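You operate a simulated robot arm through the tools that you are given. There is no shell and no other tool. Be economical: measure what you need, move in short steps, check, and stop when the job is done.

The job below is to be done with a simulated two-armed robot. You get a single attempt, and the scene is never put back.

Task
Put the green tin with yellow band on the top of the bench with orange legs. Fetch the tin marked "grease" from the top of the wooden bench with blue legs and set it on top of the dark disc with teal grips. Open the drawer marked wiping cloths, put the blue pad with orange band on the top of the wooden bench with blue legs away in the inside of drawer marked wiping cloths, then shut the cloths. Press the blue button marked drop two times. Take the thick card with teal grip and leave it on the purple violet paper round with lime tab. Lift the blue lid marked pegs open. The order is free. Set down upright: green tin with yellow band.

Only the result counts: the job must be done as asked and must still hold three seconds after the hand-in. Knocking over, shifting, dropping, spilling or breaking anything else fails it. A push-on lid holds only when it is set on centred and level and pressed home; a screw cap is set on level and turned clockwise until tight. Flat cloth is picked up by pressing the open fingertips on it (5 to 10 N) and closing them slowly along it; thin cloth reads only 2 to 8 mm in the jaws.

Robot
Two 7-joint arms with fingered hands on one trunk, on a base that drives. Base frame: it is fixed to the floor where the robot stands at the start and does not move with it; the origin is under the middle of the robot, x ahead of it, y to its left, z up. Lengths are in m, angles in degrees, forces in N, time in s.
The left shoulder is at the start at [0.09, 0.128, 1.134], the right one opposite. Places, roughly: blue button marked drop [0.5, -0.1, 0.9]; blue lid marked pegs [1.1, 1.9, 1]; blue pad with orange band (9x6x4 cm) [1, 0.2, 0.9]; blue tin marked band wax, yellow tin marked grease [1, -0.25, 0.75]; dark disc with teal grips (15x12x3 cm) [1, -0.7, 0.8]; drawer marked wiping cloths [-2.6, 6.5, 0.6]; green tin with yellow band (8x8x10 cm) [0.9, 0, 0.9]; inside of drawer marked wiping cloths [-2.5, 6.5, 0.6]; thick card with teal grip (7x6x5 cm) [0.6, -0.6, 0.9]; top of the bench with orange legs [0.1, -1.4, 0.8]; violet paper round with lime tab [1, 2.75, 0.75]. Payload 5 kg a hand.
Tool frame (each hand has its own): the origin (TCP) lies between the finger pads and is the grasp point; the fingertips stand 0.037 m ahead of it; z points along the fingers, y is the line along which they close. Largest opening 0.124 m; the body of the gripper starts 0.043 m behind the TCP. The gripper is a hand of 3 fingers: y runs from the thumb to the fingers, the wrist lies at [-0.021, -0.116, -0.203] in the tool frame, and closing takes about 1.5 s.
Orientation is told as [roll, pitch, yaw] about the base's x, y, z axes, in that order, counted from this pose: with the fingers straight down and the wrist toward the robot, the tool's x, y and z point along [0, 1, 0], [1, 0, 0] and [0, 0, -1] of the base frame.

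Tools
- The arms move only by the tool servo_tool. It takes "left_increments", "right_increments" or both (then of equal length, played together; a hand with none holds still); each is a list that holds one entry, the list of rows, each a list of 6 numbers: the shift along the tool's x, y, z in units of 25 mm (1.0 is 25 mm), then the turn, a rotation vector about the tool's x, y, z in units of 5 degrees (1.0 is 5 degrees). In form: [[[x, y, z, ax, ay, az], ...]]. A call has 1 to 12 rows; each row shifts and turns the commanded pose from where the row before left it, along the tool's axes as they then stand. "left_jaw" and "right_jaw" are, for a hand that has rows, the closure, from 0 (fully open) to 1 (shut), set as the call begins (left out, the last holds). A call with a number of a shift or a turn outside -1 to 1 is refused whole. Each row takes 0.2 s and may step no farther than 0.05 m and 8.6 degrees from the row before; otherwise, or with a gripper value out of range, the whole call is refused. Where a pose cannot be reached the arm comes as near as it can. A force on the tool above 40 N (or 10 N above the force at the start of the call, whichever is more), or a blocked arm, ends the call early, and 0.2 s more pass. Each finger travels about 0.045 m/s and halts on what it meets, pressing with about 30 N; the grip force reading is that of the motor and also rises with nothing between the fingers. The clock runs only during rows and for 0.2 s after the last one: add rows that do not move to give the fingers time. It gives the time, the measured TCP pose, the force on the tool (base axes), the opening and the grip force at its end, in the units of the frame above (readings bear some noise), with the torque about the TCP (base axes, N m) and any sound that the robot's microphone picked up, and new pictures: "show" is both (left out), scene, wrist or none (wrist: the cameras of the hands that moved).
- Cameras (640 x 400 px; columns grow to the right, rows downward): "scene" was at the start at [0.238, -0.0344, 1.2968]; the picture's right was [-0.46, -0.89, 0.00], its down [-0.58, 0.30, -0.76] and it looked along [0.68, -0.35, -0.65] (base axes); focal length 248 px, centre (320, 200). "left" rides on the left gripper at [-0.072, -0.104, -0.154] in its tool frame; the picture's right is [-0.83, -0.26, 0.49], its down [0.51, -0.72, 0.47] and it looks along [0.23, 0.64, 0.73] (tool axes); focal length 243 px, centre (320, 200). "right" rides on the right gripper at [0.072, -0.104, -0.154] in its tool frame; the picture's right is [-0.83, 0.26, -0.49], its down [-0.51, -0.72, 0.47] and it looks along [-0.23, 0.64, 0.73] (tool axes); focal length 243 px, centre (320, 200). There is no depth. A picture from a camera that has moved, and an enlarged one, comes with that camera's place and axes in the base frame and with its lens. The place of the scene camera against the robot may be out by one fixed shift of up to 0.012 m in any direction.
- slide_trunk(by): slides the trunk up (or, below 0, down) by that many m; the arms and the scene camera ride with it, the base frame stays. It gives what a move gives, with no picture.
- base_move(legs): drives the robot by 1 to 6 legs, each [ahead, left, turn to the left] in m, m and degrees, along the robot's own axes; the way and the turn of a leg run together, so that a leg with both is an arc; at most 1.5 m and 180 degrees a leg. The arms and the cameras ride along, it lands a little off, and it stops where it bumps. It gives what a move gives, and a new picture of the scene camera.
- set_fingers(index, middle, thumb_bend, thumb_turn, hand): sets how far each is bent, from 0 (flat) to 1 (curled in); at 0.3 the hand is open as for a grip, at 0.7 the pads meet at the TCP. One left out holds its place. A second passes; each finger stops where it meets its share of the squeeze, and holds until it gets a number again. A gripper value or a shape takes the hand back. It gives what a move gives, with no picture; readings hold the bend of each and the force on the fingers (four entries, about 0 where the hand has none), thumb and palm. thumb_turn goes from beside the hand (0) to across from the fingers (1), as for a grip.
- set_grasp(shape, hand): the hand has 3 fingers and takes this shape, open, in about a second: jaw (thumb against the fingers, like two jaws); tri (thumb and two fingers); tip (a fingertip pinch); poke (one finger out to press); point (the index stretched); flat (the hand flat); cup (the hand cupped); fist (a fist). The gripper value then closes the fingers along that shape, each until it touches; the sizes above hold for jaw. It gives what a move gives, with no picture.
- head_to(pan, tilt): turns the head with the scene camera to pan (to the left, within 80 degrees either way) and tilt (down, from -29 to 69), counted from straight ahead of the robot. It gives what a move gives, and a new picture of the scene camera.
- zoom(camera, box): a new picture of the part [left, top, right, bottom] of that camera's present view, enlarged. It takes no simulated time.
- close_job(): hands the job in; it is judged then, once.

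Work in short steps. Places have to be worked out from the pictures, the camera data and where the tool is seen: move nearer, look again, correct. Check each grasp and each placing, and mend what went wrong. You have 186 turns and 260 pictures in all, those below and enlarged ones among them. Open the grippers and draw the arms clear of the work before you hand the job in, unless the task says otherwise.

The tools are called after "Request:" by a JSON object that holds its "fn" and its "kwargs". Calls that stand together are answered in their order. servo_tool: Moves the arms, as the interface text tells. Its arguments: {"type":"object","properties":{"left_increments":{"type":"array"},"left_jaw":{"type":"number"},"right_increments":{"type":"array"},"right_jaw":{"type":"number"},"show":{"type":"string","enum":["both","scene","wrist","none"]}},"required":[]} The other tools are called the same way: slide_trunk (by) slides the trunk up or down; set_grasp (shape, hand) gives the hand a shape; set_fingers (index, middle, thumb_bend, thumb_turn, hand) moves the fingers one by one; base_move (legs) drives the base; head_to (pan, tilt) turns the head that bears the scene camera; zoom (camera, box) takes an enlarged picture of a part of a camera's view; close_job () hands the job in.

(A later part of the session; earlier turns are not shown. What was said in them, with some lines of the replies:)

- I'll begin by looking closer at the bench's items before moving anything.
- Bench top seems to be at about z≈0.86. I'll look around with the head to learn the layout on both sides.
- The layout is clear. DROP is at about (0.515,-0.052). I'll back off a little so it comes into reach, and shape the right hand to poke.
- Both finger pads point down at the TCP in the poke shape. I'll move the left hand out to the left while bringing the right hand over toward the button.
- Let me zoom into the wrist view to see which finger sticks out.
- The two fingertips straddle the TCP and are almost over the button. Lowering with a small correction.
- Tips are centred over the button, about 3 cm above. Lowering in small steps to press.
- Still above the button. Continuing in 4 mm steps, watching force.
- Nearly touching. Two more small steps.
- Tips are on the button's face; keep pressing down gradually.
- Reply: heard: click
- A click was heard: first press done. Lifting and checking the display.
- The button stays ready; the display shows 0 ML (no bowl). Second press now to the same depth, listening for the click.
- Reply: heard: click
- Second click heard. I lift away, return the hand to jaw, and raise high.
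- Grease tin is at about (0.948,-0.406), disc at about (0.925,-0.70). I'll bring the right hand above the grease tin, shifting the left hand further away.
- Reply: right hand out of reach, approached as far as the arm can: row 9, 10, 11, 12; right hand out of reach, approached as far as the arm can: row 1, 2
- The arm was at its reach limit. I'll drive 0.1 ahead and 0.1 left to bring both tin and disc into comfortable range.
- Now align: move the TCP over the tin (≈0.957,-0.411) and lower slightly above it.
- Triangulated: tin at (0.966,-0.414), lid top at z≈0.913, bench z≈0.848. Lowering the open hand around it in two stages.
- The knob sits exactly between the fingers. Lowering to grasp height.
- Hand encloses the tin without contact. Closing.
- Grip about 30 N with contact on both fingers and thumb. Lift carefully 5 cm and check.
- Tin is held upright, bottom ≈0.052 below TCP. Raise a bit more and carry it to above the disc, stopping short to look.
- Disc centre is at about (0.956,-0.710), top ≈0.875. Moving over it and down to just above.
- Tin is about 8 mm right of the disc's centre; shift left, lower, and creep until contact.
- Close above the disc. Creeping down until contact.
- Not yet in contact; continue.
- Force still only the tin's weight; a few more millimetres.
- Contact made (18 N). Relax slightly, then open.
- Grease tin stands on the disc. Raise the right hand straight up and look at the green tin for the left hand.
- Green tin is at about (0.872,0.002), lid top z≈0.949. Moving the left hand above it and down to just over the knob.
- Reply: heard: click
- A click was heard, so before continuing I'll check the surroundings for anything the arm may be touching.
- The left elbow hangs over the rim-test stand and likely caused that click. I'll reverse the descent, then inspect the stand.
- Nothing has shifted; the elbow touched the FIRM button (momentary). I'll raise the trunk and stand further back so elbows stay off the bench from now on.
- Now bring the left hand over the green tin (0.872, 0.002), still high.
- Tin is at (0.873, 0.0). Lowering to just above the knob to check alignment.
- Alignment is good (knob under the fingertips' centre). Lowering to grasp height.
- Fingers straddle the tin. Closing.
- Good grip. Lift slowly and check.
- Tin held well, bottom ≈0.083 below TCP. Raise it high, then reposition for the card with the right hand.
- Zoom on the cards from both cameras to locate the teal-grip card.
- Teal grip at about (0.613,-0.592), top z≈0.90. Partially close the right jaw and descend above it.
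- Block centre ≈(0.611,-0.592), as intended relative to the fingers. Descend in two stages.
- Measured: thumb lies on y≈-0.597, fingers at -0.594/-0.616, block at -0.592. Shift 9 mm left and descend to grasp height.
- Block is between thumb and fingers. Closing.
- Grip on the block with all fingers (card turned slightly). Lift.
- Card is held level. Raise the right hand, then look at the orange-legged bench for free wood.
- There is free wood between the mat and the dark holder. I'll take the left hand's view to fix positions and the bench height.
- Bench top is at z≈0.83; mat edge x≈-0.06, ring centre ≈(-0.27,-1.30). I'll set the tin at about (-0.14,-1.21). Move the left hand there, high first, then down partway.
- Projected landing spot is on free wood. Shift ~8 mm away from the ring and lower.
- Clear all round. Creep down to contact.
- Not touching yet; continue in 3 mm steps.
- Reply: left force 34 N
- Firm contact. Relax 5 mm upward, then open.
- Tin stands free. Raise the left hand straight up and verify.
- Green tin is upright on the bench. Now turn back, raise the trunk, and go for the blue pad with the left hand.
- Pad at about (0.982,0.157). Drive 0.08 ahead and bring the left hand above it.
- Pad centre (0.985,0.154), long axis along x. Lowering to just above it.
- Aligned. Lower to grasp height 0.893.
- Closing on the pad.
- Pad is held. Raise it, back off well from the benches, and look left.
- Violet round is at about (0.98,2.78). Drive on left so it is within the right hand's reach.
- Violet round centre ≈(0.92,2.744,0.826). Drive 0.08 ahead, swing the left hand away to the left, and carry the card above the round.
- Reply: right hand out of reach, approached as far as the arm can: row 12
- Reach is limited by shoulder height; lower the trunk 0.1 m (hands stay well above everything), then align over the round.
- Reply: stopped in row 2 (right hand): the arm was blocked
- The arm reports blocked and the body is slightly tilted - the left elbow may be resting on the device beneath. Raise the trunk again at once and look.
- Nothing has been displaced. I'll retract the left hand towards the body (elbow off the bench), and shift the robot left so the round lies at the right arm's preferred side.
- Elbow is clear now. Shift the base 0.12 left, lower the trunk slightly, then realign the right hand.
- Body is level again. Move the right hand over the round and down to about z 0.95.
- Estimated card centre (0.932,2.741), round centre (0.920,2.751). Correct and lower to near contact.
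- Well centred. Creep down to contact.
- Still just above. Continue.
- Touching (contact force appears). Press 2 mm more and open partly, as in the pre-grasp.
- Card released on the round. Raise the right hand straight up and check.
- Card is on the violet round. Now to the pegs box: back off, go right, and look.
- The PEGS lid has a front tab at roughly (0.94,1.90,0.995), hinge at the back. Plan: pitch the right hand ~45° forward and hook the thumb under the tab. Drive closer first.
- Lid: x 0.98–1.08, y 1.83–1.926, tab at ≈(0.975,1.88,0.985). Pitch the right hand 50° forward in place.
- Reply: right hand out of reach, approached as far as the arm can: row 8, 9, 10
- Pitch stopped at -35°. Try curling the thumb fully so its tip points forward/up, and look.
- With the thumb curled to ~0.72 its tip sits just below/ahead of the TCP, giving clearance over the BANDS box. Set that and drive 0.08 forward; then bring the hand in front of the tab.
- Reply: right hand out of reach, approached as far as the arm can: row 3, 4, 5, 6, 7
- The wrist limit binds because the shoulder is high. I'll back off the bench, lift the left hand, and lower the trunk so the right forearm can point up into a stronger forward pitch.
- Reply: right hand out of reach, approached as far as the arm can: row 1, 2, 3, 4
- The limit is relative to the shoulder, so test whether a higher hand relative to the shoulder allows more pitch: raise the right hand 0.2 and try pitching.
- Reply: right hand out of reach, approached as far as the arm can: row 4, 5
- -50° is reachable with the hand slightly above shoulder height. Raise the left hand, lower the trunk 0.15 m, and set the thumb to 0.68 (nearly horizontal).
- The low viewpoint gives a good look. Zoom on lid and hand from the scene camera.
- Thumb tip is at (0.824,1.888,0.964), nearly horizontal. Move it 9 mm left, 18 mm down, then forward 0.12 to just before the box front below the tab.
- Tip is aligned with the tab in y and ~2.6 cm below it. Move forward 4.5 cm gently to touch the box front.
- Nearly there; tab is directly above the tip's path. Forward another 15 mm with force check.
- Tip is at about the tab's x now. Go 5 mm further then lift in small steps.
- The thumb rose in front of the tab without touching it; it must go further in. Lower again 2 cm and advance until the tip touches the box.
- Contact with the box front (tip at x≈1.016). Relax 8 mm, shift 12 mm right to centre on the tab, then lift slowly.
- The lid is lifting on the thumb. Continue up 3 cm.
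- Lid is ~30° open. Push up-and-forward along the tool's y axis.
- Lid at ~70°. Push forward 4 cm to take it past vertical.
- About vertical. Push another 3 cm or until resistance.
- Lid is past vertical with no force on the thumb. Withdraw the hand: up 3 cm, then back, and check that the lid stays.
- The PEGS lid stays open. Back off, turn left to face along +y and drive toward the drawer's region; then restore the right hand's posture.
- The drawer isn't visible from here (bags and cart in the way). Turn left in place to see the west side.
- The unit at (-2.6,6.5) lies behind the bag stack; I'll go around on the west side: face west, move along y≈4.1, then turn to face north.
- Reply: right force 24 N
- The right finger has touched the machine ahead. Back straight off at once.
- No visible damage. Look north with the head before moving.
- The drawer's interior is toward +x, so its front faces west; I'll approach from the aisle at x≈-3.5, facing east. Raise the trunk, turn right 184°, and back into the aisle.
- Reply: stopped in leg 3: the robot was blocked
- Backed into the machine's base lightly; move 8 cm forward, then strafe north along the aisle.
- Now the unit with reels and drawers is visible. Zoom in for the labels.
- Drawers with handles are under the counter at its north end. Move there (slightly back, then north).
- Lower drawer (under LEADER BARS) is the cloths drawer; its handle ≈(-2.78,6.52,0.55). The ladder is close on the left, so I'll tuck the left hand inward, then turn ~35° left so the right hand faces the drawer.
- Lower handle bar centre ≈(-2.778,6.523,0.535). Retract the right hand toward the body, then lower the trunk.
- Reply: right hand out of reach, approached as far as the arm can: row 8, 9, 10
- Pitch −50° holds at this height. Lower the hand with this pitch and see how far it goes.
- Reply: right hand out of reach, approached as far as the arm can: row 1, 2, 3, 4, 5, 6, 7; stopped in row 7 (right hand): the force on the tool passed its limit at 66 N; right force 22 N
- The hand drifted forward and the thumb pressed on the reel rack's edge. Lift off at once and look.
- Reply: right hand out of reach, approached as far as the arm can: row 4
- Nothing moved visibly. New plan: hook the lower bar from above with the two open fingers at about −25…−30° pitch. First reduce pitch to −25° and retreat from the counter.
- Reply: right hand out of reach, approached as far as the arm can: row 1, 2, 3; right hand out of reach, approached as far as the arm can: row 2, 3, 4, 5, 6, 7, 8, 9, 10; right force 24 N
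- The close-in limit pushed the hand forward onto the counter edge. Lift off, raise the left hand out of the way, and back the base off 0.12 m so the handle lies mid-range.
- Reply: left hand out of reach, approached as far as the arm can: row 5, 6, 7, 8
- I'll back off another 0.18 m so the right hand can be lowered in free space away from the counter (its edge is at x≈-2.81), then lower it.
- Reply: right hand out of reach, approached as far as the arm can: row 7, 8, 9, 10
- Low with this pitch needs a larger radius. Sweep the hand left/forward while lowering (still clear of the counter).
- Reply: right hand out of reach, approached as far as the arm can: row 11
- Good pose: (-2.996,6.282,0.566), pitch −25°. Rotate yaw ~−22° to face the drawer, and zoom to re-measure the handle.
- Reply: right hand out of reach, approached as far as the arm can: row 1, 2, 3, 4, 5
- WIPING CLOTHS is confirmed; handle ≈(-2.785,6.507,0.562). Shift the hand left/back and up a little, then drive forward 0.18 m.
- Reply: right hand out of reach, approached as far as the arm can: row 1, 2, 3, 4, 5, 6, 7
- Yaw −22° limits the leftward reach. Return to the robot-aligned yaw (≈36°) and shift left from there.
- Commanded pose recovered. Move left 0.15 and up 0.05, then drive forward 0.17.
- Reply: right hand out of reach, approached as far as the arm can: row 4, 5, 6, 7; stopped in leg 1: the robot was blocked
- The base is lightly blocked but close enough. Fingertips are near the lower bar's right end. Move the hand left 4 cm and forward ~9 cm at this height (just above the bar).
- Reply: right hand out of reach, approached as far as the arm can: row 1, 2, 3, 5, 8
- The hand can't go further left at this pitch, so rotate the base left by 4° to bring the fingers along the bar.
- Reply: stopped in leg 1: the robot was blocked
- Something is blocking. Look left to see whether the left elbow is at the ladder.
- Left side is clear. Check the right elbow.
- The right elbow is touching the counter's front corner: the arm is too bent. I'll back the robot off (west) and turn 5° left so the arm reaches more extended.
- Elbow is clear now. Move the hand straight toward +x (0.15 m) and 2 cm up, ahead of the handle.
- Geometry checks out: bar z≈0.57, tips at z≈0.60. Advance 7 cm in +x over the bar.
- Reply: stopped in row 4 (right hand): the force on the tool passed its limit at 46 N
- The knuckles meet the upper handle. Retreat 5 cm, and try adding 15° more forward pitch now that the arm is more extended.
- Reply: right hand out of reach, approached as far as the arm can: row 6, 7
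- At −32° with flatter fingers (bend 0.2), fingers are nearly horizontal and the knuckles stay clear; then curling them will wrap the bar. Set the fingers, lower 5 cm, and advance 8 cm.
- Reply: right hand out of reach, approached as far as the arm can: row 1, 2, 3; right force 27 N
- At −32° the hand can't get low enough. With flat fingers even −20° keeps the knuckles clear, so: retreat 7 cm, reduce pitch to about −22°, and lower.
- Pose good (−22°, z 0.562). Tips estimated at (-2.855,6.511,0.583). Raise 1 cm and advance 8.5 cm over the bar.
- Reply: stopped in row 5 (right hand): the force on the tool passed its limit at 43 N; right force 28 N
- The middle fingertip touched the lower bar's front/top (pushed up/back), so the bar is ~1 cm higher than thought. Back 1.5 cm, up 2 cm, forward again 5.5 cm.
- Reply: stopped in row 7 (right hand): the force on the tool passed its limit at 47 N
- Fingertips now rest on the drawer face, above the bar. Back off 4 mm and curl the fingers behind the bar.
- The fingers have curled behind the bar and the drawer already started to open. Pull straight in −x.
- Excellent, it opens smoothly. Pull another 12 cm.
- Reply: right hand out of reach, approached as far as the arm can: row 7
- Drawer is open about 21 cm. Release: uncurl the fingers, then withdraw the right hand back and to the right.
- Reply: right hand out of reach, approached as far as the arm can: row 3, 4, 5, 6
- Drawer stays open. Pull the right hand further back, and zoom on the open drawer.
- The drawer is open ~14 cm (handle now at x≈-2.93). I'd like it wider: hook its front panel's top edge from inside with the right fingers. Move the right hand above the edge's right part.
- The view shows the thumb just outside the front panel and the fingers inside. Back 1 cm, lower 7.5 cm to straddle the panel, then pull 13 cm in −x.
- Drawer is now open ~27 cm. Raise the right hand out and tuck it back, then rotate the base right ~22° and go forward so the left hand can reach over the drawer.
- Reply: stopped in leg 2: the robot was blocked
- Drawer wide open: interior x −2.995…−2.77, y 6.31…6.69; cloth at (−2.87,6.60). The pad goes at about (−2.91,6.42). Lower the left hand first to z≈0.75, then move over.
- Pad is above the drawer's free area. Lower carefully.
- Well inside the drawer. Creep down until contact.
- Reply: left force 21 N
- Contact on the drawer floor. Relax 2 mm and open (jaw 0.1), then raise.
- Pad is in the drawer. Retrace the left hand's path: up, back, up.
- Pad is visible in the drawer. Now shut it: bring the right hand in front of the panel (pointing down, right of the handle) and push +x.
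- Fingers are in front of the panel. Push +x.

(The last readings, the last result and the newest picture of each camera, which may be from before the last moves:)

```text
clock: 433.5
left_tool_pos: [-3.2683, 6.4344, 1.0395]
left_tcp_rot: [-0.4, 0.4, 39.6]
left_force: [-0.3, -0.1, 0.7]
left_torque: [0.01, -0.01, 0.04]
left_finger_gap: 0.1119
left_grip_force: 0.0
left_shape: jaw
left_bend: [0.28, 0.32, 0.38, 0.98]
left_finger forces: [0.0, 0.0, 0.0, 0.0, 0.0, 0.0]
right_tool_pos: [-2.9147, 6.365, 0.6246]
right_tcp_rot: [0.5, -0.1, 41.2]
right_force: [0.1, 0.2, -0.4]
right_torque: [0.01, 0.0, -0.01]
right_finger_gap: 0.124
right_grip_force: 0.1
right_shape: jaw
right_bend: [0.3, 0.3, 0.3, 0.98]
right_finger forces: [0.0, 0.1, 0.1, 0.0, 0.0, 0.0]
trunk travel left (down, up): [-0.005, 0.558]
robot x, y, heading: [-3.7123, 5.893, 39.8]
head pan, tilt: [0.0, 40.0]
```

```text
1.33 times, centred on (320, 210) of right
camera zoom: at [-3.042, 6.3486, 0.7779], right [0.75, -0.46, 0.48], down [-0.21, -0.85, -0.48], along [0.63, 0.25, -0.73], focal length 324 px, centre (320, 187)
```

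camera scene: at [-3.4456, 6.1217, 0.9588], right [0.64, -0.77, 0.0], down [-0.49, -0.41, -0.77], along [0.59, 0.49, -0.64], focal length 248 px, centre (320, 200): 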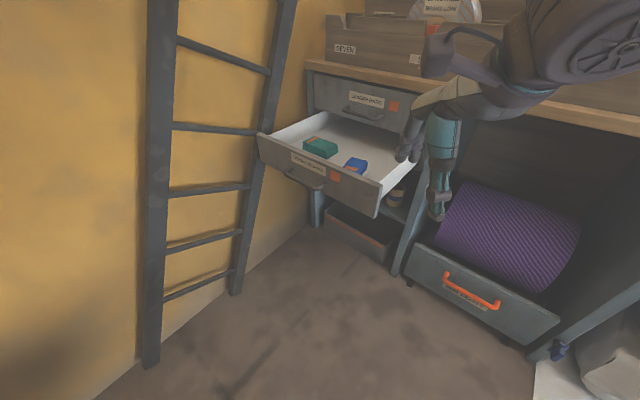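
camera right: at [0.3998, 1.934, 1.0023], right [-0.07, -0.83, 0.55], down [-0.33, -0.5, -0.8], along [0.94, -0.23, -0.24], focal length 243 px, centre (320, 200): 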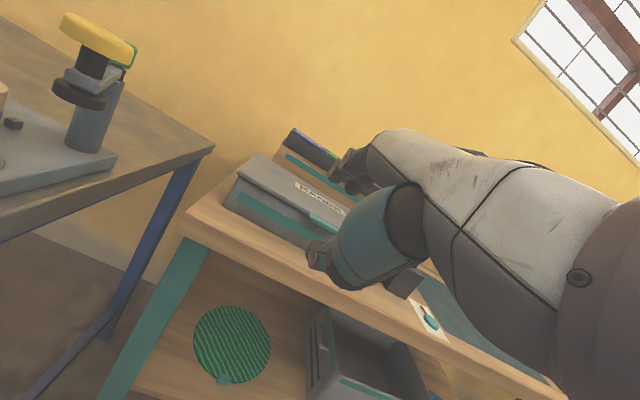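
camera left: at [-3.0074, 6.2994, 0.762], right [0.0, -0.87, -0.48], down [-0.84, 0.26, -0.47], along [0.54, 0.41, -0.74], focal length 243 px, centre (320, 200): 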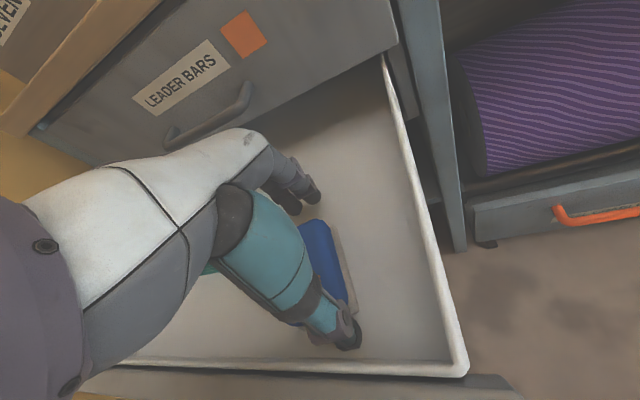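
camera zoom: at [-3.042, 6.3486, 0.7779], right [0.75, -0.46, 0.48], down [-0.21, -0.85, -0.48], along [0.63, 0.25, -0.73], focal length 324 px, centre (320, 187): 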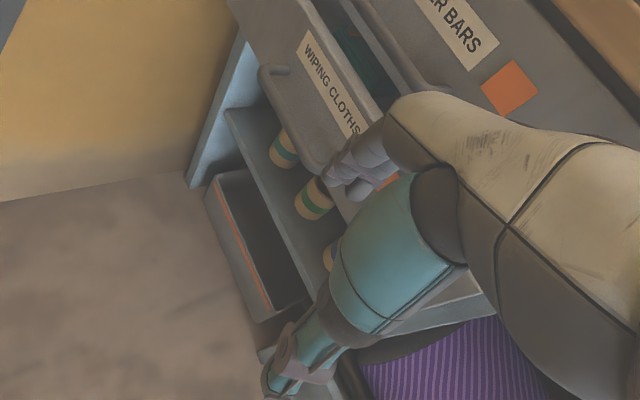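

Nearly shut. Push 5 cm more, then finish with the pitched, flat-finger pose.

Request:
{"fn": "servo_tool", "kwargs": {"right_increments": [[[-0.5, 0.57, 0, 0, 0, 0], [-0.5, 0.57, 0, 0, 0, 0], [-0.5, 0.57, 0, 0, 0, 0], [0, 0, 0, 0, 0, 0], [0.7, -0.8, 0, 0, 0, 0], [0.7, -0.8, 0, 0, 0, 0], [0.6, -0.7, 0, 0, 0, 0], [0.6, 0, 0, -0.9, 0, 0], [0.6, 0, 0, -0.9, 0, 0], [0.6, 0, 0, -0.9, 0, 0], [0.5, 0, 0, -0.9, 0, 0], [0, 0, 0, -0.8, 0, 0]]], "show": "none"}}

Request:
{"fn": "set_fingers", "kwargs": {"hand": "right", "index": 0.2, "middle": 0.2, "thumb_bend": 0.3}}

Request:
{"fn": "zoom", "kwargs": {"camera": "right", "box": [160, 40, 480, 340]}}

```text
clock: 436.1
left_tool_pos: [-3.2679, 6.4343, 1.0386]
left_tcp_rot: [-0.4, 0.4, 39.4]
left_force: [0.0, -0.1, 0.2]
left_torque: [0.0, -0.01, -0.01]
left_finger_gap: 0.1117
left_grip_force: 0.0
left_shape: jaw
left_bend: [0.28, 0.32, 0.38, 0.98]
left_finger forces: [0.1, 0.0, 0.1, 0.1, 0.0, 0.0]
right_tool_pos: [-2.9732, 6.4086, 0.6227]
right_tcp_rot: [0.8, -22.2, 40.9]
right_force: [0.2, 0.6, -0.9]
right_torque: [0.01, 0.0, 0.01]
right_finger_gap: 0.1238
right_grip_force: 0.1
right_shape: jaw
right_bend: [0.3, 0.3, 0.3, 0.98]
right_finger forces: [0.1, 0.1, 0.0, 0.0, 0.1, 0.0]
trunk travel left (down, up): [-0.005, 0.558]
robot x, y, heading: [-3.7115, 5.8928, 40.0]
head pan, tilt: [0.0, 40.0]
```

```text
clock: 437.1
left_tool_pos: [-3.2682, 6.4339, 1.0369]
left_tcp_rot: [-0.5, 0.5, 39.5]
left_force: [0.5, 0.2, -0.7]
left_torque: [0.01, -0.01, 0.01]
left_finger_gap: 0.1114
left_grip_force: 0.0
left_shape: jaw
left_bend: [0.28, 0.32, 0.38, 0.98]
left_finger forces: [0.0, 0.0, 0.0, 0.0, 0.0, 0.1]
right_tool_pos: [-2.974, 6.4083, 0.6229]
right_tcp_rot: [0.7, -22.1, 41.0]
right_force: [0.4, 0.1, -0.9]
right_torque: [-0.02, -0.02, -0.02]
right_finger_gap: 0.147
right_grip_force: 0.1
right_shape: fingers
right_bend: [0.2, 0.2, 0.3, 0.98]
right_finger forces: [0.1, 0.0, 0.0, 0.0, 0.0, 0.1]
trunk travel left (down, up): [-0.005, 0.558]
robot x, y, heading: [-3.712, 5.8945, 40.0]
head pan, tilt: [0.0, 40.0]
```

```text
1.33 times, centred on (320, 190) of right
camera zoom: at [-3.1379, 6.3594, 0.7267], right [0.59, -0.59, 0.55], down [-0.04, -0.7, -0.71], along [0.8, 0.4, -0.44], focal length 324 px, centre (320, 213)
```

zoom: 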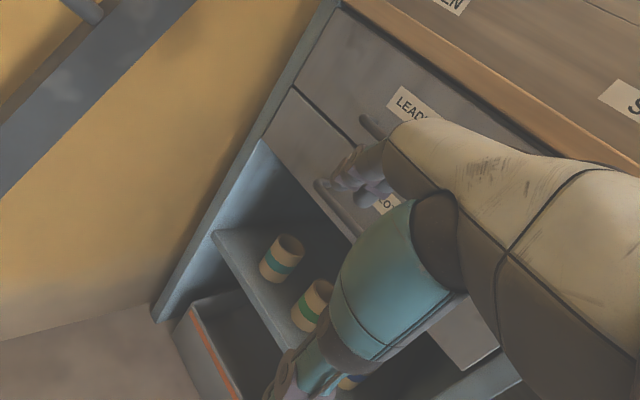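

Lower slightly to the right of the handle and push the panel home until force rises.

Request:
{"fn": "servo_tool", "kwargs": {"right_increments": [[[-0.45, -0.6, 0.4, 0, 0, 0], [-0.45, -0.6, 0.4, 0, 0, 0], [-0.5, 0.54, 0.22, 0, 0, 0], [-0.5, 0.54, 0.22, 0, 0, 0], [-0.5, 0.54, 0.22, 0, 0, 0], [-0.5, 0.54, 0.22, 0, 0, 0], [-0.4, 0.43, 0.17, 0, 0, 0], [-0.4, 0.43, 0.17, 0, 0, 0], [-0.3, 0.33, 0.13, 0, 0, 0], [0, 0, 0, 0, 0, 0]]], "show": "none"}}

Request:
{"fn": "zoom", "kwargs": {"camera": "right", "box": [160, 40, 480, 340]}}

```text
clock: 439.3
left_tool_pos: [-3.2701, 6.4339, 1.0385]
left_tcp_rot: [-0.4, 0.3, 39.6]
left_force: [0.5, -0.4, 0.4]
left_torque: [0.01, -0.01, -0.02]
left_finger_gap: 0.1115
left_grip_force: 0.0
left_shape: jaw
left_bend: [0.28, 0.32, 0.38, 0.98]
left_finger forces: [0.0, 0.1, 0.0, 0.0, 0.0, 0.0]
right_tool_pos: [-2.8561, 6.3801, 0.5941]
right_tcp_rot: [0.7, -22.0, 41.1]
right_force: [-15.0, -0.3, 2.2]
right_torque: [0.16, -0.28, 0.82]
right_finger_gap: 0.1471
right_grip_force: 7.3
right_shape: fingers
right_bend: [0.2, 0.23, 0.3, 0.98]
right_finger forces: [0.0, 15.2, 0.0, 0.0, 0.0, 0.1]
trunk travel left (down, up): [-0.005, 0.558]
robot x, y, heading: [-3.7152, 5.8951, 40.1]
head pan, tilt: [0.0, 40.0]
```

```text
1.33 times, centred on (320, 190) of right
camera zoom: at [-3.0211, 6.3312, 0.6979], right [0.6, -0.59, 0.55], down [-0.04, -0.7, -0.71], along [0.8, 0.4, -0.44], focal length 324 px, centre (320, 213)
```

zoom: 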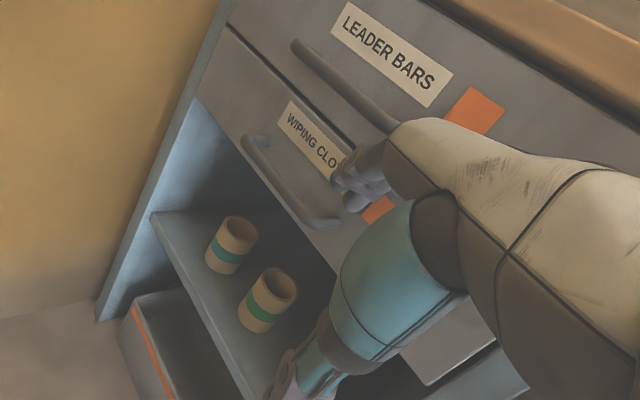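

The panel meets firm resistance at the same x as when originally shut: the drawer is closed. Withdraw the right hand straight back and check.

Request:
{"fn": "servo_tool", "kwargs": {"right_increments": [[[0.5, -0.54, -0.22, 0, 0, 0], [0.5, -0.54, -0.22, 0, 0, 0], [0.5, -0.54, -0.22, 0, 0, 0], [0.5, -0.54, -0.22, 0, 0, 0], [0.5, -0.54, -0.22, 0, 0, 0], [0, -0.2, -0.5, 0.9, 0, 0], [0, -0.3, -0.5, 0.9, 0, 0], [-0.3, -0.5, -0.5, 0.9, 0, 0], [-0.4, -0.6, 0, 0.9, 0, 0], [-0.4, -0.6, 0, 0.8, 0, 0], [-0.4, -0.6, 0, 0, 0, 0], [-0.4, -0.6, 0, 0, 0, 0]]], "right_jaw": 0, "show": "none"}}

Request:
{"fn": "base_move", "kwargs": {"legs": [[-0.12, 0, 0]]}}

Request:
{"fn": "zoom", "kwargs": {"camera": "scene", "box": [240, 20, 420, 180]}}

```text
clock: 441.9
left_tool_pos: [-3.2688, 6.4349, 1.039]
left_tcp_rot: [-0.4, 0.4, 39.4]
left_force: [-0.4, 0.6, -0.2]
left_torque: [0.01, 0.0, 0.04]
left_finger_gap: 0.1115
left_grip_force: 0.1
left_shape: jaw
left_bend: [0.28, 0.32, 0.38, 0.98]
left_finger forces: [0.0, 0.0, 0.1, 0.0, 0.0, 0.0]
right_tool_pos: [-2.9915, 6.2788, 0.6171]
right_tcp_rot: [0.7, -0.2, 41.2]
right_force: [0.3, -0.4, 0.8]
right_torque: [0.0, 0.0, -0.01]
right_finger_gap: 0.124
right_grip_force: 0.2
right_shape: jaw
right_bend: [0.3, 0.3, 0.3, 0.98]
right_finger forces: [0.1, 0.1, 0.1, 0.1, 0.0, 0.0]
trunk travel left (down, up): [-0.005, 0.558]
robot x, y, heading: [-3.7123, 5.8913, 40.0]
head pan, tilt: [0.0, 40.0]
```

```text
clock: 442.8
left_tool_pos: [-3.2848, 6.4257, 1.0292]
left_tcp_rot: [-0.4, 1.2, 39.5]
left_force: [0.4, -0.7, -0.3]
left_torque: [0.03, 0.01, -0.06]
left_finger_gap: 0.1116
left_grip_force: 0.0
left_shape: jaw
left_bend: [0.28, 0.32, 0.38, 0.98]
left_finger forces: [0.0, 0.0, 0.1, 0.0, 0.0, 0.0]
right_tool_pos: [-3.0101, 6.2664, 0.6073]
right_tcp_rot: [0.7, 0.4, 41.4]
right_force: [0.5, -0.1, 0.0]
right_torque: [0.0, 0.0, 0.01]
right_finger_gap: 0.1239
right_grip_force: 0.1
right_shape: jaw
right_bend: [0.3, 0.3, 0.3, 0.98]
right_finger forces: [0.0, 0.1, 0.0, 0.0, 0.0, 0.0]
trunk travel left (down, up): [-0.005, 0.558]
robot x, y, heading: [-3.7384, 5.8777, 39.9]
head pan, tilt: [0.0, 40.0]
stopped in leg 1: the robot was blocked; the commanded pose is now the measured one
camera scene: at [-3.4616, 6.1121, 0.9541], right [0.64, -0.77, 0.0], down [-0.5, -0.42, -0.76], along [0.58, 0.49, -0.65], focal length 248 px, centre (320, 200)
```

scene: 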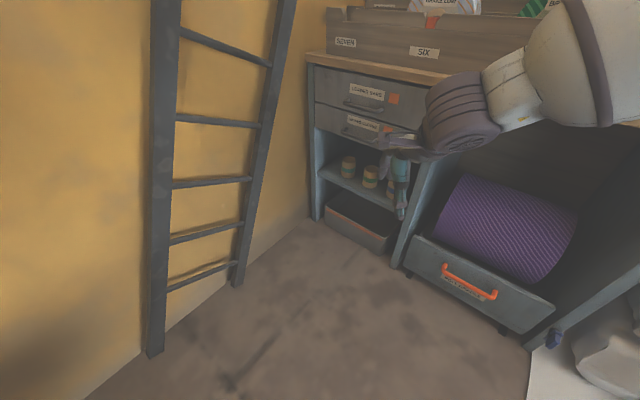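

```text
2.50 times, centred on (330, 100) of scene
camera zoom: at [-3.4616, 6.1121, 0.9541], right [0.64, -0.77, 0.0], down [-0.5, -0.42, -0.76], along [0.58, 0.49, -0.65], focal length 621 px, centre (295, 450)
```

zoom: 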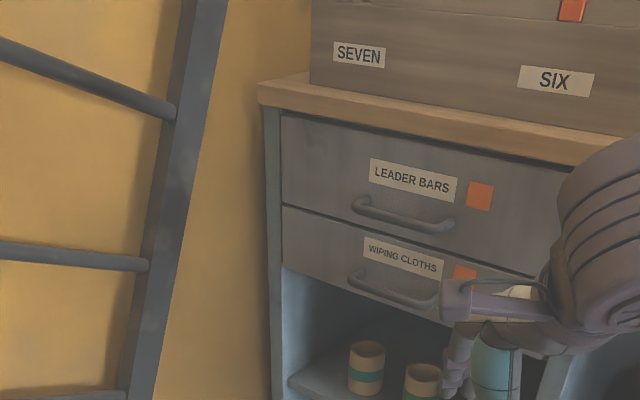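

The drawer is shut flush with the pad inside. Unload the light contact behind by moving 2 cm forward; both hands are open and clear.

Request:
{"fn": "base_move", "kwargs": {"legs": [[0.025, 0, 0]]}}

Request:
{"fn": "servo_tool", "kwargs": {"right_increments": [[[-0.6, -0.6, 0, 0, 0, 0], [-0.6, -0.6, 0, 0, 0, 0], [-0.6, -0.6, 0, 0, 0, 0], [0, 0, 0, 0, 0, 0]]], "right_jaw": 0, "show": "none"}}

```text
clock: 443.6
left_tool_pos: [-3.2765, 6.4309, 1.0387]
left_tcp_rot: [-0.4, 0.3, 39.6]
left_force: [-0.1, -0.4, 0.1]
left_torque: [0.03, -0.04, -0.02]
left_finger_gap: 0.1115
left_grip_force: 0.1
left_shape: jaw
left_bend: [0.28, 0.32, 0.38, 0.98]
left_finger forces: [0.0, 0.0, 0.0, 0.0, 0.0, 0.0]
right_tool_pos: [-2.9996, 6.2759, 0.6196]
right_tcp_rot: [0.6, -0.3, 41.3]
right_force: [-0.9, 0.3, 0.4]
right_torque: [0.03, -0.01, -0.02]
right_finger_gap: 0.1241
right_grip_force: 0.0
right_shape: jaw
right_bend: [0.3, 0.3, 0.3, 0.98]
right_finger forces: [0.1, 0.1, 0.0, 0.1, 0.0, 0.1]
trunk travel left (down, up): [-0.005, 0.558]
robot x, y, heading: [-3.7197, 5.8874, 39.7]
head pan, tilt: [0.0, 40.0]
camera scene: at [-3.4539, 6.1179, 0.9591], right [0.64, -0.77, 0.0], down [-0.49, -0.41, -0.77], along [0.59, 0.49, -0.64], focal length 248 px, centre (320, 200)
```

scene: 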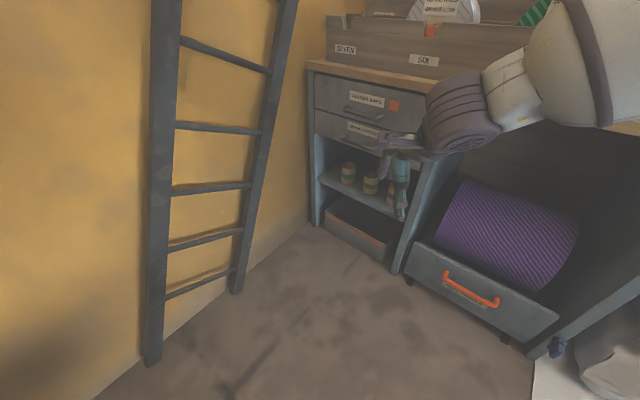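

```text
clock: 444.6
left_tool_pos: [-3.2748, 6.4328, 1.0384]
left_tcp_rot: [-0.4, 0.6, 39.5]
left_force: [-0.4, 1.3, 0.2]
left_torque: [0.0, 0.03, 0.01]
left_finger_gap: 0.1116
left_grip_force: 0.1
left_shape: jaw
left_bend: [0.28, 0.32, 0.38, 0.98]
left_finger forces: [0.1, 0.0, 0.0, 0.1, 0.0, 0.0]
right_tool_pos: [-3.004, 6.2142, 0.6175]
right_tcp_rot: [0.6, -0.2, 41.3]
right_force: [0.1, 0.5, -0.1]
right_torque: [0.01, 0.01, 0.03]
right_finger_gap: 0.1243
right_grip_force: 0.1
right_shape: jaw
right_bend: [0.3, 0.3, 0.3, 0.98]
right_finger forces: [0.0, 0.0, 0.0, 0.0, 0.1, 0.0]
trunk travel left (down, up): [-0.005, 0.558]
robot x, y, heading: [-3.7209, 5.8887, 39.9]
head pan, tilt: [0.0, 40.0]
```

All six parts of the job are done and both hands are open and clear, so I hand it in.

Request:
{"fn": "close_job", "kwargs": {}}

```text
The job is handed in.
```

I did all six tasks and handed the job in, but some accidental contacts along the way could count against it.

**Tasks**
- **Green tin:** it stands upright on the bench with orange legs.
- **Grease tin:** it sits on the dark disc.
- **Wiping cloths drawer:** the blue pad is inside and the drawer is shut flush.
- **Drop button:** I pressed it twice and heard a click each time. The display stayed at 0 ML.
- **Card with teal grip:** it lies on the violet round.
- **Pegs lid:** it is open and stayed open after I let go.

**Accidental contacts**
- My left elbow seems to have pressed the FIRM button on the rim test stand.
- My right hand hit the machine by the aisle, at about 22 N.
- The base bumped the machinery behind it twice while backing up.
- My right hand pressed on the counter and reel rack above the drawers, peaking at 66 N.
- My right elbow pressed against the corner of that counter.

I saw nothing displaced after these in the pictures I took, but I did not go back to inspect each spot before handing in.
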